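You operate a simulated robot arm through the tools that you are given. There is no shell and no other tool. Be economical: measure what you need, move in short steps, check, and stop when the job is done.

The job below is to be done with a simulated robot arm. You get a single attempt, and the scene is never put back.

Task
Fetch the green brush from the taped area of the wooden table and stand it on the black block.

It is judged by the outcome, as a careful person would: the job done as asked, and still so three seconds after it is handed in. It fails if anything else is knocked over, pushed out of place, dropped, spilled or broken.

Robot
A 7-joint arm with a two-finger parallel gripper, fixed in place. Base frame: the origin is at the foot of the arm, x ahead of it, y to its left, z up; the work surface is at about z = 0. Lengths are in mm, angles in degrees, forces in N, time in s.
With the tool pointing down near the work surface it reaches from about 220 to 580 mm from the base axis. Its first joint turns from -66.0 to 66.0 degrees. Payload 2.5 kg.
The TCP is the grasp point between the finger pads, 23 mm short of the fingertips. In the tool frame z runs along the fingers and y along their closing line. The gripper opens to 94 mm. The fingers are 38 mm wide and 10 mm thick; the gripper's body (54 by 96 mm) begins 39 mm behind the TCP.
Orientation is told as [roll, pitch, yaw] about the base's x, y, z axes, in that order, counted from this pose: with the fingers straight down and closing along the base's y, the tool's x points along the base's -x, its y along +y and its z along -z.

Tools
- The arm moves only by the tool jog_arm. Its arguments are lists of equal length, an entry for each row: "jaw": the closure in counts, from 0 (fully open) to 255 (shut); "slide": the shift along the tool's x, y, z in mm, a list of three; "spin": the turn about the tool's z in degrees. In form: {"jaw": [jaw, ...], "slide": [[dx, dy, dz], ...], "spin": [spin, ...]}. A call has 1 to 12 rows; each row shifts and turns the commanded pose from where the row before left it, along the tool's axes as they then stand. Each row takes 0.2 s and may step no farther than 50 mm and 8.6 degrees from the row before; otherwise, or with a gripper value out of range, the whole call is refused. A pose out of reach is approached as far as the arm can. The call stops where the force on the tool passes 40 N (or 10 N more than at its start, if that is more) or the arm is blocked; 0.2 s more then pass. Each finger travels about 108 mm/s and halts on what it meets, pressing with about 23 N; the grip force reading is that of the motor and also rises with nothing between the fingers. The clock runs only during rows and for 0.2 s after the last one: add rows that do not move to give the fingers time. It gives the time, the measured TCP pose, the force on the tool (base axes), the opening and the grip force at its end, in the units of the frame above (readings bear some noise).
- Cameras (640 x 400 px; columns grow to the right, rows downward): "scene" is fixed at [105.6, -391, 555.1]; the picture's right is [0.93, -0.37, 0.00], its down [-0.22, -0.55, -0.80] and it looks along [0.30, 0.74, -0.60] (base axes); focal length 338 px, centre (320, 200). "wrist" rides on the gripper at [-39, 0, -44] in the tool frame; the picture's right is [0.00, -1.00, 0.00], its down [0.97, 0.00, -0.24] and it looks along [0.24, 0.00, 0.97] (tool axes); focal length 218 px, centre (320, 200). There is no depth. A picture from a camera that has moved, and an enlarged one, comes with that camera's place and axes in the base frame and with its lens. The place of the scene camera against the robot may be out by one fixed shift of up to 25 mm in any direction.
- grab_frame(camera): a new picture of that camera. No time passes.
- close_up(camera, box): a new picture of the part [left, top, right, bottom] of that camera's present view, enlarged. No time passes.
- sign_off(): hands the job in; it is judged then, once.

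Work in short steps. Places have to be worked out from the pictures, the camera data and where the tool is seen: move nearer, look again, correct. Check each grasp and each placing, and mend what went wrong. You have 90 turns and 36 pictures in all, those below and enlarged ones among them. Open the gripper and draw the arm clear of the work before you hand the job in, unless the task says otherwise; then end with one line.

The tools are called after ">>>" as name(argument=value, ...) on one line, values as JSON. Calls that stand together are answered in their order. jog_arm: Moves the arm, as the interface text tells. Its arguments: {"type":"object","properties":{"jaw":{"type":"array"},"slide":{"type":"array"},"spin":{"type":"array"}},"required":["jaw","slide","spin"]} The other tools are called the same way: grab_frame (camera) takes a picture; close_up (camera, box) takes an enlarged picture of a part of a camera's view; sign_off () hands the job in.

At the start:

```text
time_s: 0.0
tool_pos: [369.9, 262.9, 270.3]
tool_rot: [0.0, -0.1, 0.0]
force: [-0.6, -0.3, -0.3]
gripper_width: 93.8
grasp_force: 0.1
```

scene: 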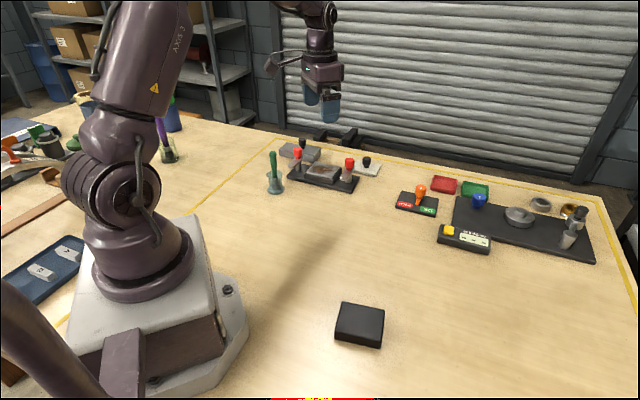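
wrist: 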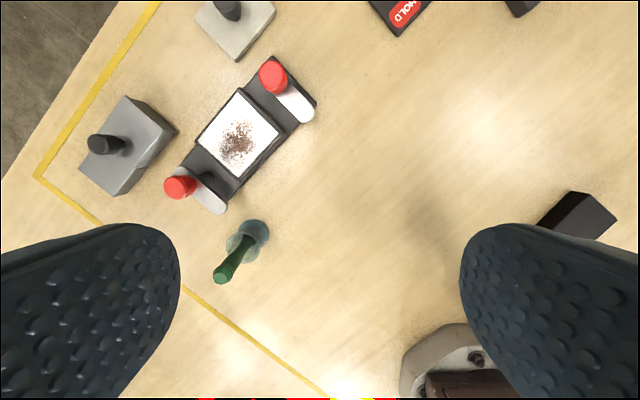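

The green-handled item near scene (275,172) looks like the brush, maybe with bristles in a glass cup or flared. I'll look closer at it and at the block.

>>> close_up(camera="scene", box=[225, 120, 385, 220])

>>> close_up(camera="wrist", box=[160, 180, 320, 280])

>>> close_up(camera="scene", box=[0, 80, 208, 210])

```text
4.00 times, centred on (305, 170) of scene
camera zoom: at [105.6, -391.0, 555.1], right [0.93, -0.37, 0.0], down [-0.22, -0.55, -0.8], along [0.3, 0.74, -0.6], focal length 1352 px, centre (380, 320)
```

zoom: 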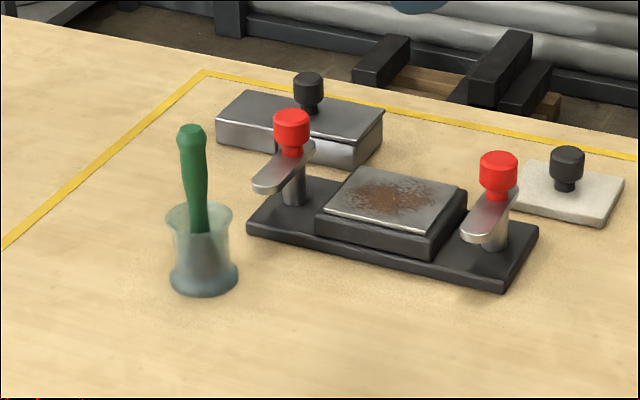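

```text
4.00 times, centred on (240, 230) of wrist
camera zoom: at [410.8, 262.8, 313.4], right [0.0, -1.0, 0.0], down [-0.97, 0.0, 0.24], along [-0.24, 0.0, -0.97], focal length 873 px, centre (640, 80)
```

zoom: 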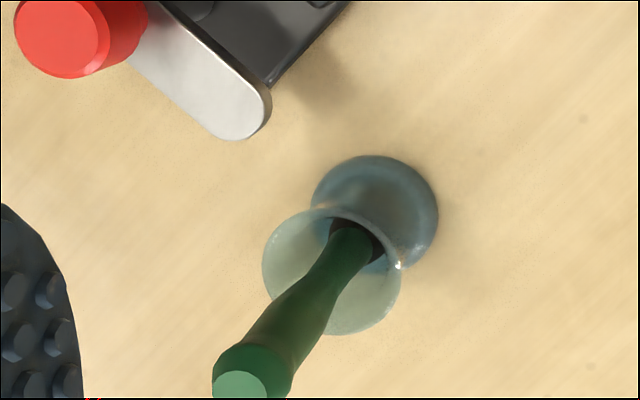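

```text
3.08 times, centred on (104, 145) of scene
camera zoom: at [105.6, -391.0, 555.1], right [0.93, -0.37, 0.0], down [-0.22, -0.55, -0.8], along [0.3, 0.74, -0.6], focal length 1040 px, centre (985, 369)
```

zoom: 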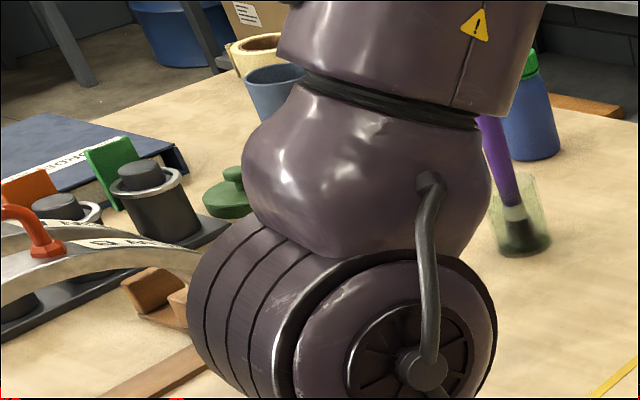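

The brush stands upright in a separate-looking glass: from the wrist view the axis is about (280, 365), rim z≈47 and handle top z≈113. I'll move above it at z≈200 and look again.

>>> jog_arm(jaw=[0, 0, 0, 0, 0], slide=[[30, 34, 0], [30, 34, 0], [30, 34, 0], [0, 0, 35], [0, 0, 35]], spin=[0, 0, 0, 0, 0])

>>> grab_frame(camera="wrist")

>>> grab_frame(camera="scene")

```text
time_s: 1.2
tool_pos: [280.8, 362.3, 200.2]
tool_rot: [0.0, 0.0, 0.0]
force: [-0.6, -0.1, 0.9]
gripper_width: 94.0
grasp_force: 0.0
```

```text
30 pictures are left
camera wrist: at [321.7, 363.4, 243.7], right [0.0, -1.0, 0.0], down [-0.97, 0.0, 0.24], along [-0.24, 0.0, -0.97], focal length 218 px, centre (320, 200)
```

wrist: 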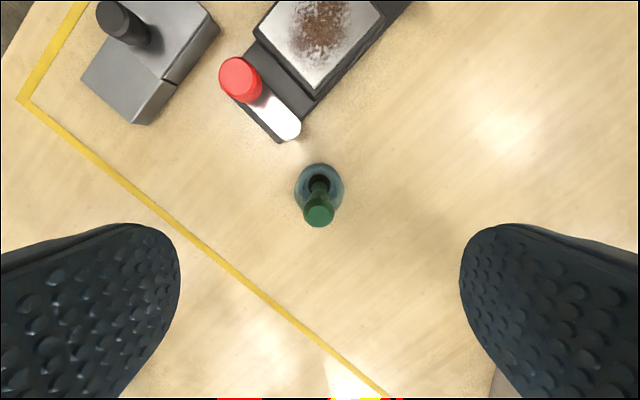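

```text
29 pictures are left
```

scene: 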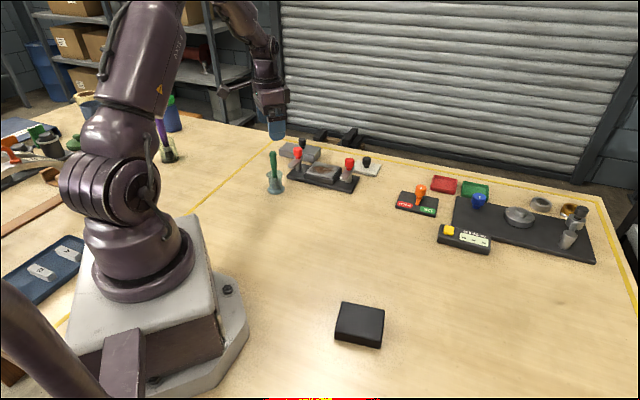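

Base and handle top both resolve to (280, 364), so it is vertical under the TCP. I'll take one enlargement to see the inside of the glass.

>>> close_up(camera="wrist", box=[280, 150, 360, 240])

>>> close_up(camera="scene", box=[250, 145, 300, 200])

```text
4.44 times, centred on (320, 195) of wrist
camera zoom: at [321.7, 363.4, 243.7], right [0.0, -1.0, 0.0], down [-0.97, 0.0, 0.24], along [-0.24, 0.0, -0.97], focal length 970 px, centre (320, 222)
```

zoom: 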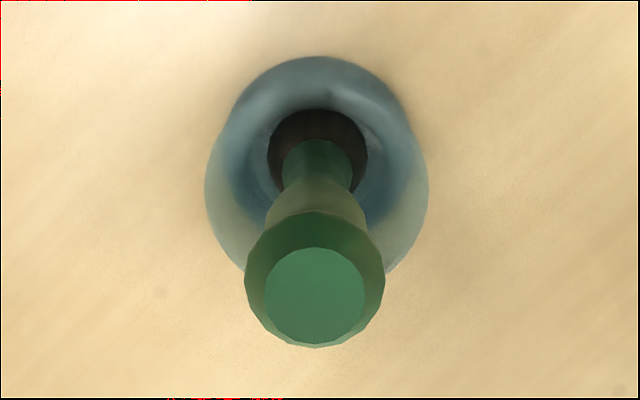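

```text
7.27 times, centred on (275, 172) of scene
camera zoom: at [105.6, -391.0, 555.1], right [0.93, -0.37, 0.0], down [-0.22, -0.55, -0.8], along [0.3, 0.74, -0.6], focal length 2459 px, centre (647, 400)
```

zoom: 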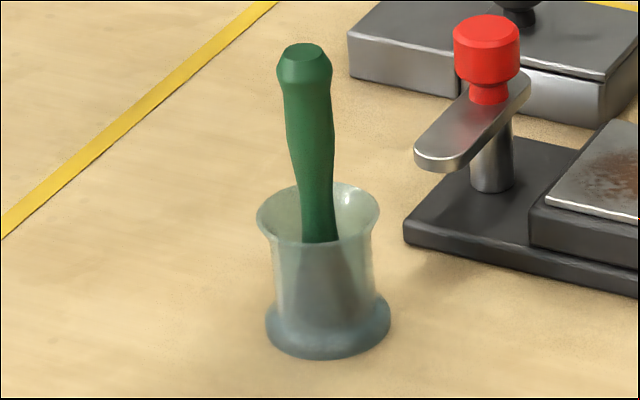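

It is a separate glass with a dark bristle/ferrule head inside, so the brush should lift out alone. I'll descend to z≈86 (fingertips at 63, above the 47 mm rim) and close.

>>> jog_arm(jaw=[0, 0, 0, 0], slide=[[0, 1.3, 40], [0, 0, 40], [0, 0, 24], [0, 0, 10]], spin=[0, 0, 0, 0])

>>> close_up(camera="scene", box=[225, 120, 325, 210])

```text
time_s: 2.2
tool_pos: [280.1, 367.5, 84.9]
tool_rot: [0.0, 0.0, 0.0]
force: [-0.1, 0.5, -0.1]
gripper_width: 93.9
grasp_force: 0.1
```

```text
4.44 times, centred on (275, 165) of scene
camera zoom: at [105.6, -391.0, 555.1], right [0.93, -0.37, 0.0], down [-0.22, -0.55, -0.8], along [0.3, 0.74, -0.6], focal length 1502 px, centre (520, 356)
```

zoom: 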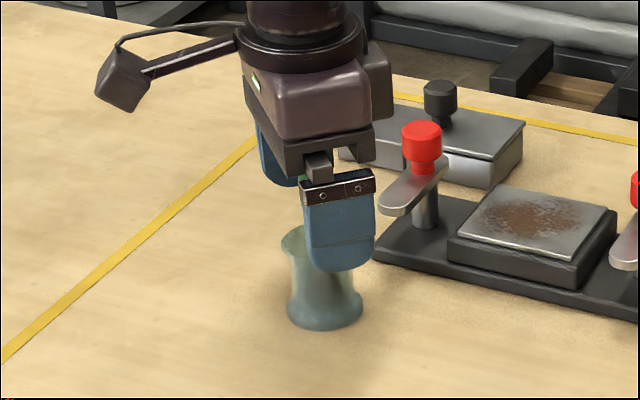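

Position is right; TCP y reads ~3 mm high, so I'll correct by −2.5 mm and then close in stages.

>>> jog_arm(jaw=[0, 100, 160, 185, 200, 215, 235, 255, 255], slide=[[0, -2.5, 0], [0, 0, 0], [0, 0, 0], [0, 0, 0], [0, 0, 0], [0, 0, 0], [0, 0, 0], [0, 0, 0], [0, 0, 0]], spin=[0, 0, 0, 0, 0, 0, 0, 0, 0])

>>> close_up(camera="scene", box=[225, 120, 325, 210])

```text
time_s: 4.2
tool_pos: [280.3, 362.6, 84.7]
tool_rot: [0.0, 0.0, 0.0]
force: [-0.4, 0.9, 0.7]
gripper_width: 18.5
grasp_force: 22.9
```

```text
4.44 times, centred on (275, 165) of scene
camera zoom: at [105.6, -391.0, 555.1], right [0.93, -0.37, 0.0], down [-0.22, -0.55, -0.8], along [0.3, 0.74, -0.6], focal length 1502 px, centre (520, 356)
```

zoom: 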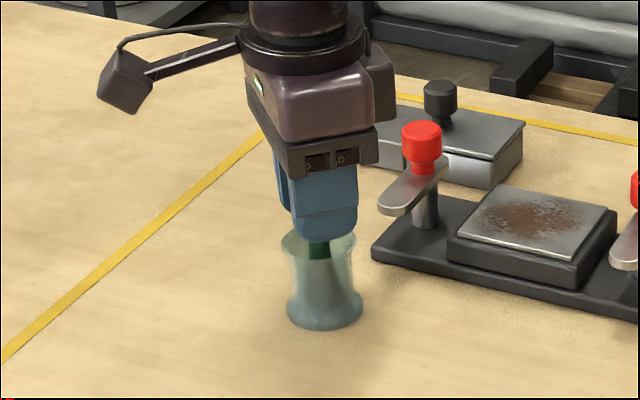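

Gripped at 18.5 mm and the glass has not moved. I'll lift straight up slowly and check that the glass stays.

>>> jog_arm(jaw=[255, 255, 255, 255], slide=[[0, 0, -6], [0, 0, -8], [0, 0, -8], [0, 0, -8]], spin=[0, 0, 0, 0])

>>> close_up(camera="scene", box=[225, 120, 325, 210])

```text
time_s: 5.2
tool_pos: [279.9, 362.7, 114.8]
tool_rot: [0.0, 0.0, 0.1]
force: [-0.5, -0.5, -1.2]
gripper_width: 18.8
grasp_force: 23.1
```

```text
4.44 times, centred on (275, 165) of scene
camera zoom: at [105.6, -391.0, 555.1], right [0.93, -0.37, 0.0], down [-0.22, -0.55, -0.8], along [0.3, 0.74, -0.6], focal length 1502 px, centre (520, 356)
```

zoom: 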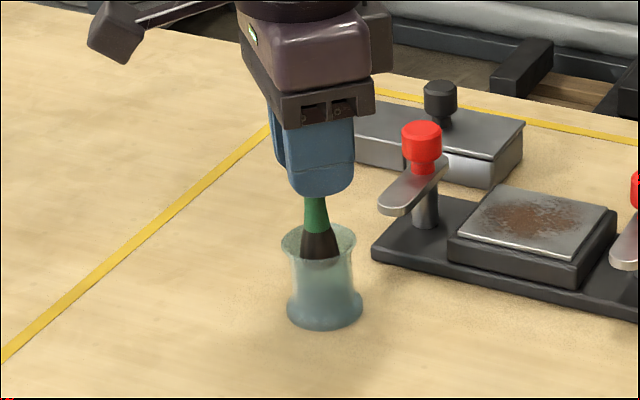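

The brush comes out alone and the glass stays. Continue straight up ~85 mm and check.

>>> jog_arm(jaw=[255, 255, 255, 255, 255], slide=[[0, 0, -10], [0, 0, -15], [0, 0, -20], [0, 0, -20], [0, 0, -20]], spin=[0, 0, 0, 0, 0])

>>> close_up(camera="scene", box=[215, 90, 335, 205])

```text
time_s: 6.4
tool_pos: [279.1, 363.3, 198.7]
tool_rot: [0.0, -0.1, 0.0]
force: [0.6, 0.5, 0.0]
gripper_width: 18.9
grasp_force: 23.0
```

```text
3.48 times, centred on (275, 148) of scene
camera zoom: at [105.6, -391.0, 555.1], right [0.93, -0.37, 0.0], down [-0.22, -0.55, -0.8], along [0.3, 0.74, -0.6], focal length 1176 px, centre (476, 383)
```

zoom: 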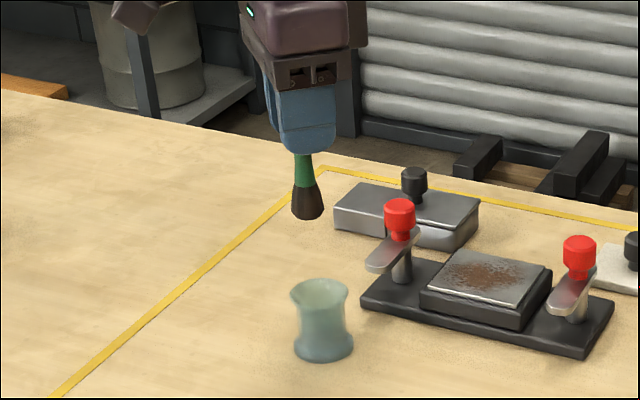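

The brush hangs vertical, bottom about 85 mm below the TCP. Now carry it at this height toward the block, estimated near (298, −110), stopping short to look.

>>> jog_arm(jaw=[255, 255, 255, 255, 255, 255, 255, 255, 255, 255, 255, 255], slide=[[0, -20, 0], [0, -35, 0], [0, -35, 0], [0, -35, 0], [0, -35, 0], [0, -35, 0], [0, -35, 0], [0, -35, 0], [0, -35, 0], [0, -35, 0], [0, -35, 0], [0, -20, 0]], spin=[0, 0, 0, 0, 0, 0, 0, 0, 0, 0, 0, 0])

>>> grab_frame(camera="wrist")

>>> grab_frame(camera="scene")

```text
time_s: 9.0
tool_pos: [281.6, -26.9, 201.5]
tool_rot: [0.0, 0.0, 0.1]
force: [0.2, 0.3, 0.2]
gripper_width: 18.7
grasp_force: 23.3
```

```text
22 pictures are left
camera wrist: at [320.9, -27.0, 245.3], right [0.0, -1.0, 0.0], down [-0.97, 0.0, 0.24], along [-0.24, 0.0, -0.97], focal length 218 px, centre (320, 200)
```

wrist: 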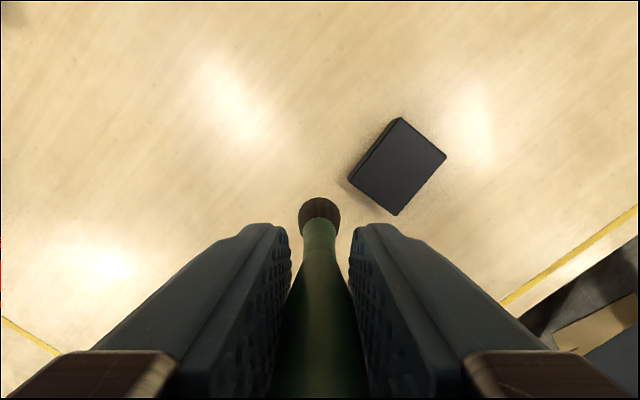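

```text
21 pictures are left
```

scene: 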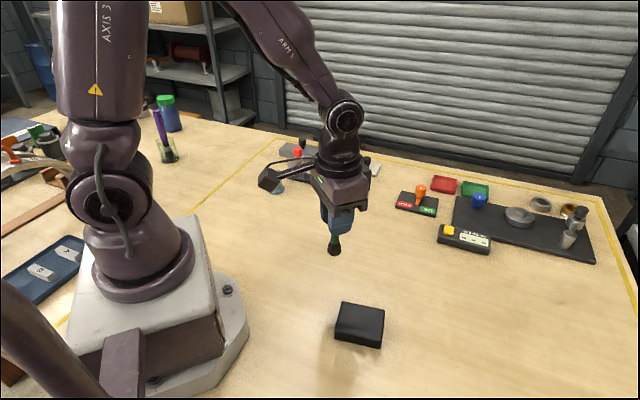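

Block top centre resolves to about (301, −109), roughly 59×75 mm, ~20 mm high. Move above it, lower partway, and look.

>>> jog_arm(jaw=[255, 255, 255, 255, 255, 255], slide=[[-7, -28, 0], [-7, -28, 0], [-6, -26, 0], [0, 0, 25], [0, 0, 25], [0, 0, 20]], spin=[0, 0, 0, 0, 0, 0])

>>> grab_frame(camera="wrist")

>>> close_up(camera="scene", box=[280, 260, 440, 360])

```text
time_s: 10.4
tool_pos: [300.7, -108.6, 132.6]
tool_rot: [0.0, 0.0, 0.0]
force: [0.4, 0.4, 0.1]
gripper_width: 18.7
grasp_force: 22.9
```

```text
20 pictures are left
camera wrist: at [341.0, -107.7, 176.5], right [0.0, -1.0, 0.0], down [-0.97, 0.0, 0.24], along [-0.24, 0.0, -0.97], focal length 218 px, centre (320, 200)
```

wrist: 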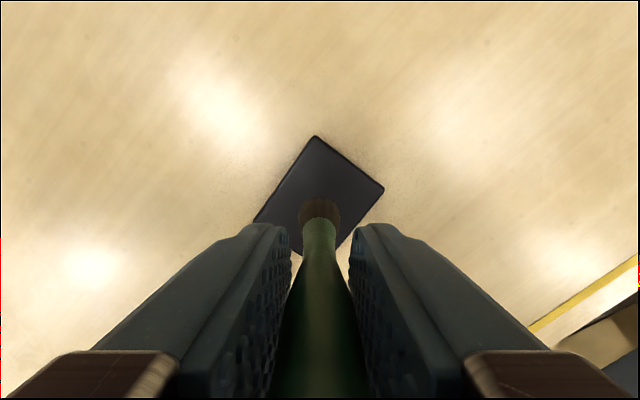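

```text
4.00 times, centred on (360, 310) of scene
camera zoom: at [105.6, -391.0, 555.1], right [0.93, -0.37, 0.0], down [-0.22, -0.55, -0.8], along [0.3, 0.74, -0.6], focal length 1352 px, centre (160, -240)
```

zoom: 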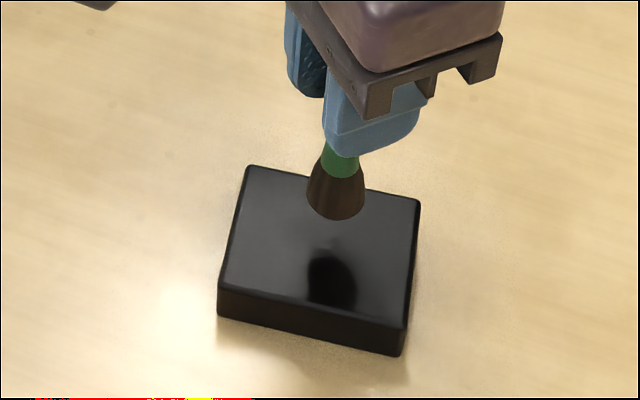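

Well centred (small correction +1.5, +1). Gap seems 10–25 mm; I'll descend in small steps watching the force.

>>> jog_arm(jaw=[255, 255, 255, 255], slide=[[1.5, 1, 2], [0, 0, 2], [0, 0, 2], [0, 0, 2]], spin=[0, 0, 0, 0])

>>> close_up(camera="scene", box=[280, 260, 440, 360])

```text
time_s: 11.4
tool_pos: [299.3, -107.7, 122.8]
tool_rot: [0.0, 0.0, 0.0]
force: [-0.4, -0.5, -0.1]
gripper_width: 18.6
grasp_force: 23.1
```

```text
4.00 times, centred on (360, 310) of scene
camera zoom: at [105.6, -391.0, 555.1], right [0.93, -0.37, 0.0], down [-0.22, -0.55, -0.8], along [0.3, 0.74, -0.6], focal length 1352 px, centre (160, -240)
```

zoom: 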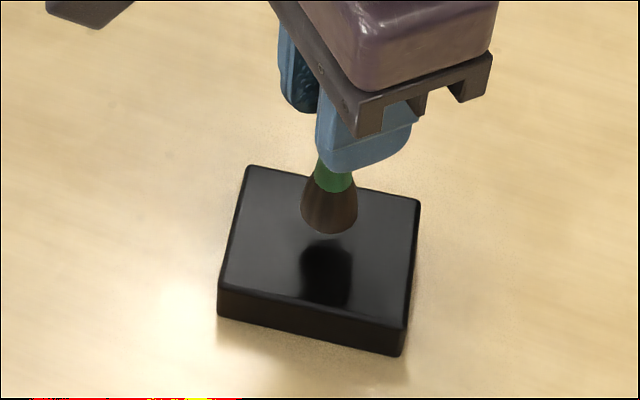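

Reflection gap suggests ~4–5 mm left. Continue 1 mm at a time.

>>> jog_arm(jaw=[255, 255, 255, 255], slide=[[0, 0, 1], [0, 0, 1], [0, 0, 1], [0, 0, 0]], spin=[0, 0, 0, 0])

>>> close_up(camera="scene", box=[280, 260, 440, 360])

```text
time_s: 12.4
tool_pos: [299.9, -106.6, 119.5]
tool_rot: [-0.1, 0.0, 0.0]
force: [-0.4, 0.0, -0.7]
gripper_width: 18.6
grasp_force: 23.1
```

```text
4.00 times, centred on (360, 310) of scene
camera zoom: at [105.6, -391.0, 555.1], right [0.93, -0.37, 0.0], down [-0.22, -0.55, -0.8], along [0.3, 0.74, -0.6], focal length 1352 px, centre (160, -240)
```

zoom: 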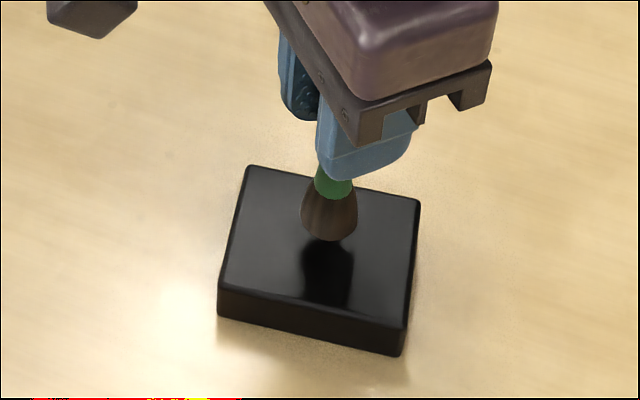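

No contact yet; continue in 1 mm steps with force check.

>>> jog_arm(jaw=[255, 255, 255], slide=[[0, 0, 1], [0, 0, 1], [0, 0, 0]], spin=[0, 0, 0])

```text
time_s: 13.2
tool_pos: [298.3, -108.0, 117.2]
tool_rot: [-0.1, 0.0, 0.0]
force: [-0.2, 1.0, -0.2]
gripper_width: 18.7
grasp_force: 23.0
```

Still free (force ≈ 0). Two more millimetres.

>>> jog_arm(jaw=[255, 255, 255], slide=[[0, 0, 1], [0, 0, 1], [0, 0, 0]], spin=[0, 0, 0])

>>> close_up(camera="scene", box=[310, 290, 390, 340])

```text
time_s: 14.0
tool_pos: [299.9, -108.4, 115.9]
tool_rot: [0.0, 0.0, 0.0]
force: [0.5, -0.7, -0.2]
gripper_width: 18.6
grasp_force: 23.0
```

```text
8.00 times, centred on (350, 315) of scene
camera zoom: at [105.6, -391.0, 555.1], right [0.93, -0.37, 0.0], down [-0.22, -0.55, -0.8], along [0.3, 0.74, -0.6], focal length 2705 px, centre (80, -720)
```

zoom: 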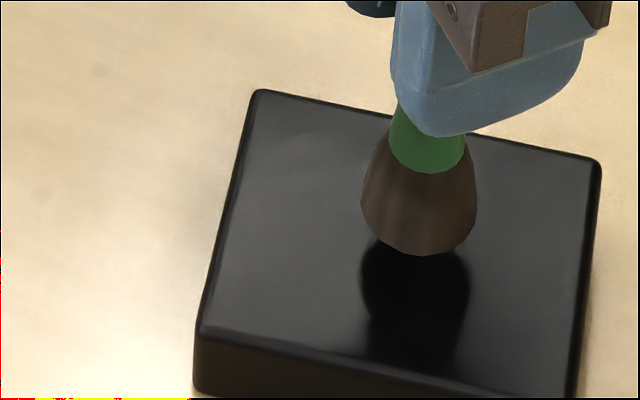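

The reflection indicates a gap of roughly 8–9 mm still. Descend 5 mm, then check.

>>> jog_arm(jaw=[255, 255, 255, 255, 255, 255], slide=[[0, 0, 1], [0, 0, 1], [0, 0, 1], [0, 0, 1], [0, 0, 1], [0, 0, 0]], spin=[0, 0, 0, 0, 0, 0])

>>> close_up(camera="scene", box=[310, 290, 390, 340])

```text
time_s: 15.4
tool_pos: [299.4, -107.0, 110.4]
tool_rot: [0.0, -0.1, -0.1]
force: [0.1, 0.3, 0.5]
gripper_width: 18.9
grasp_force: 22.9
```

```text
8.00 times, centred on (350, 315) of scene
camera zoom: at [105.6, -391.0, 555.1], right [0.93, -0.37, 0.0], down [-0.22, -0.55, -0.8], along [0.3, 0.74, -0.6], focal length 2705 px, centre (80, -720)
```

zoom: 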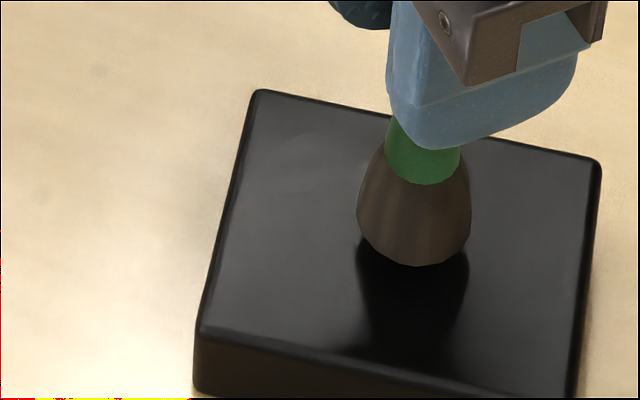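

Still free, gap perhaps 3–5 mm. Three more 1 mm steps.

>>> jog_arm(jaw=[255, 255, 255, 255], slide=[[0, 0, 1], [0, 0, 1], [0, 0, 1], [0, 0, 0]], spin=[0, 0, 0, 0])

>>> close_up(camera="scene", box=[310, 290, 390, 340])

```text
time_s: 16.4
tool_pos: [301.4, -107.1, 109.8]
tool_rot: [0.0, 0.0, 0.0]
force: [0.2, 0.1, -0.9]
gripper_width: 18.5
grasp_force: 22.8
```

```text
8.00 times, centred on (350, 315) of scene
camera zoom: at [105.6, -391.0, 555.1], right [0.93, -0.37, 0.0], down [-0.22, -0.55, -0.8], along [0.3, 0.74, -0.6], focal length 2705 px, centre (80, -720)
```

zoom: 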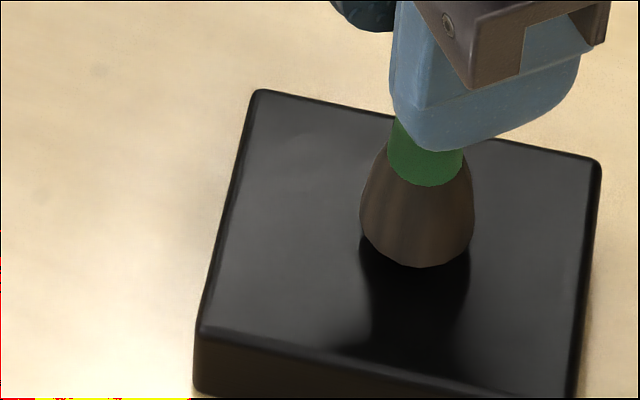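

Measured z barely changed (110.4→109.8) with no force; tracking has about 1–2 mm slack. I'll continue 2 mm.

>>> jog_arm(jaw=[255, 255, 255, 255], slide=[[0, 0, 1], [0, 0, 1], [0, 0, 0], [0, 0, 0]], spin=[0, 0, 0, 0])

```text
time_s: 17.4
tool_pos: [299.6, -107.1, 106.7]
tool_rot: [0.0, 0.1, -0.1]
force: [-0.2, 0.2, -0.2]
gripper_width: 18.8
grasp_force: 22.7
```

Still no contact; 1 mm steps again.

>>> jog_arm(jaw=[255, 255, 255], slide=[[0, 0, 1], [0, 0, 0.5], [0, 0, 0]], spin=[0, 0, 0])

>>> close_up(camera="scene", box=[310, 290, 390, 340])

```text
time_s: 18.2
tool_pos: [299.7, -106.5, 104.1]
tool_rot: [0.0, -0.1, 0.0]
force: [-0.7, -0.5, -0.1]
gripper_width: 18.6
grasp_force: 23.2
```

```text
8.00 times, centred on (350, 315) of scene
camera zoom: at [105.6, -391.0, 555.1], right [0.93, -0.37, 0.0], down [-0.22, -0.55, -0.8], along [0.3, 0.74, -0.6], focal length 2705 px, centre (80, -720)
```

zoom: 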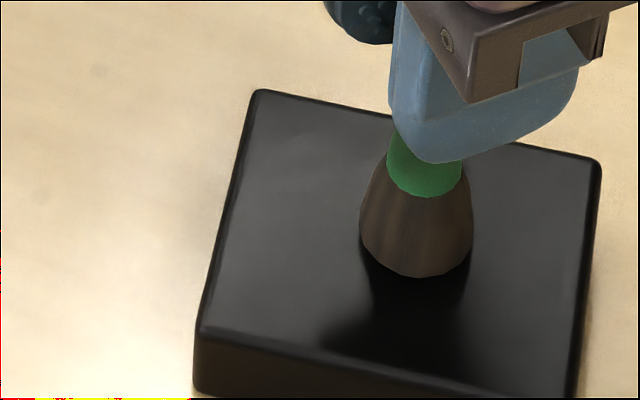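

Nearly touching now. One more millimetre.

>>> jog_arm(jaw=[255, 255, 255], slide=[[0, 0, 0.6], [0, 0, 0.6], [0, 0, 0]], spin=[0, 0, 0])

>>> close_up(camera="scene", box=[310, 290, 390, 340])

```text
time_s: 19.0
tool_pos: [300.9, -107.5, 103.5]
tool_rot: [0.0, -0.1, 0.0]
force: [-1.4, -0.2, 10.9]
gripper_width: 18.7
grasp_force: 22.9
```

```text
8.00 times, centred on (350, 315) of scene
camera zoom: at [105.6, -391.0, 555.1], right [0.93, -0.37, 0.0], down [-0.22, -0.55, -0.8], along [0.3, 0.74, -0.6], focal length 2705 px, centre (80, -720)
```

zoom: 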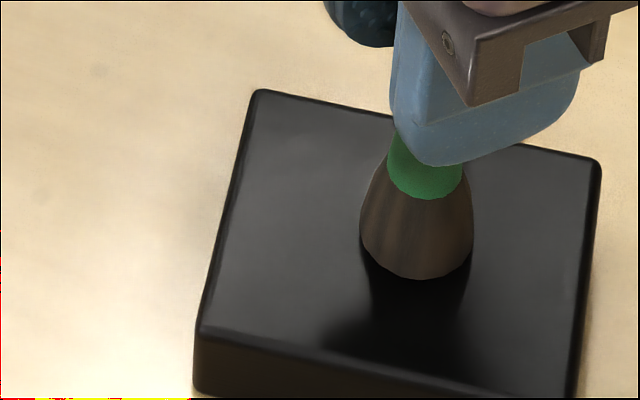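

Contact at about 11 N upward. I'll ease up a hair and open the fingers gradually.

>>> jog_arm(jaw=[255, 215, 205, 200, 195, 190, 185, 178, 170, 160, 150, 150], slide=[[0, 0, -0.4], [0, 0, 0], [0, 0, 0], [0, 0, 0], [0, 0, 0], [0, 0, 0], [0, 0, 0], [0, 0, 0], [0, 0, 0], [0, 0, 0], [0, 0, 0], [0, 0, 0]], spin=[0, 0, 0, 0, 0, 0, 0, 0, 0, 0, 0, 0])

>>> close_up(camera="scene", box=[290, 250, 410, 340])

```text
time_s: 21.6
tool_pos: [299.8, -107.1, 103.7]
tool_rot: [0.0, -0.1, 0.0]
force: [-0.2, -0.5, -0.2]
gripper_width: 38.7
grasp_force: 0.1
```

```text
4.44 times, centred on (350, 295) of scene
camera zoom: at [105.6, -391.0, 555.1], right [0.93, -0.37, 0.0], down [-0.22, -0.55, -0.8], along [0.3, 0.74, -0.6], focal length 1502 px, centre (187, -222)
```

zoom: 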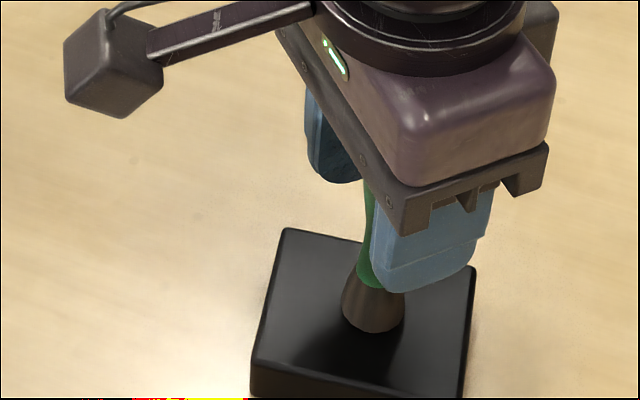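

The brush stands free between the fingers. Open further, then rise straight up and clear.

>>> jog_arm(jaw=[110, 60, 0, 0, 0, 0, 0, 0, 0], slide=[[0, 0, 0], [0, 0, 0], [0, 0, 0], [0, 0, -10], [0, 0, -25], [0, 0, -35], [0, 0, -35], [0, 40, -10], [0, 40, 0]], spin=[0, 0, 0, 0, 0, 0, 0, 0, 0])

>>> grab_frame(camera="scene")

>>> close_up(camera="scene", box=[290, 250, 430, 350])

```text
time_s: 23.6
tool_pos: [298.4, -25.8, 216.1]
tool_rot: [0.0, 0.0, 0.0]
force: [0.0, -0.7, -0.8]
gripper_width: 93.7
grasp_force: 0.1
```

```text
10 pictures are left
```

scene: 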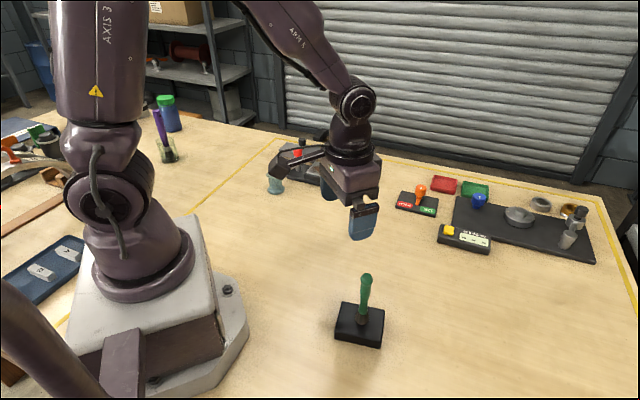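

```text
4.00 times, centred on (360, 300) of scene
camera zoom: at [105.6, -391.1, 555.1], right [0.93, -0.37, 0.0], down [-0.22, -0.55, -0.8], along [0.3, 0.74, -0.6], focal length 1352 px, centre (160, -200)
```

zoom: 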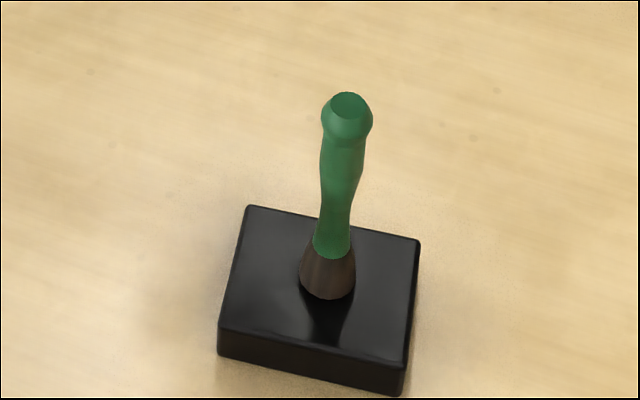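

The brush stands upright near the middle of the block, the glass is still standing in its place, and the arm is clear with the gripper open. Handing in.

>>> sign_off()

```text
The job is handed in.
```

The green brush is standing upright near the middle of the black block. I lifted it out of its glass, which is still standing where it was, and nothing else was moved.
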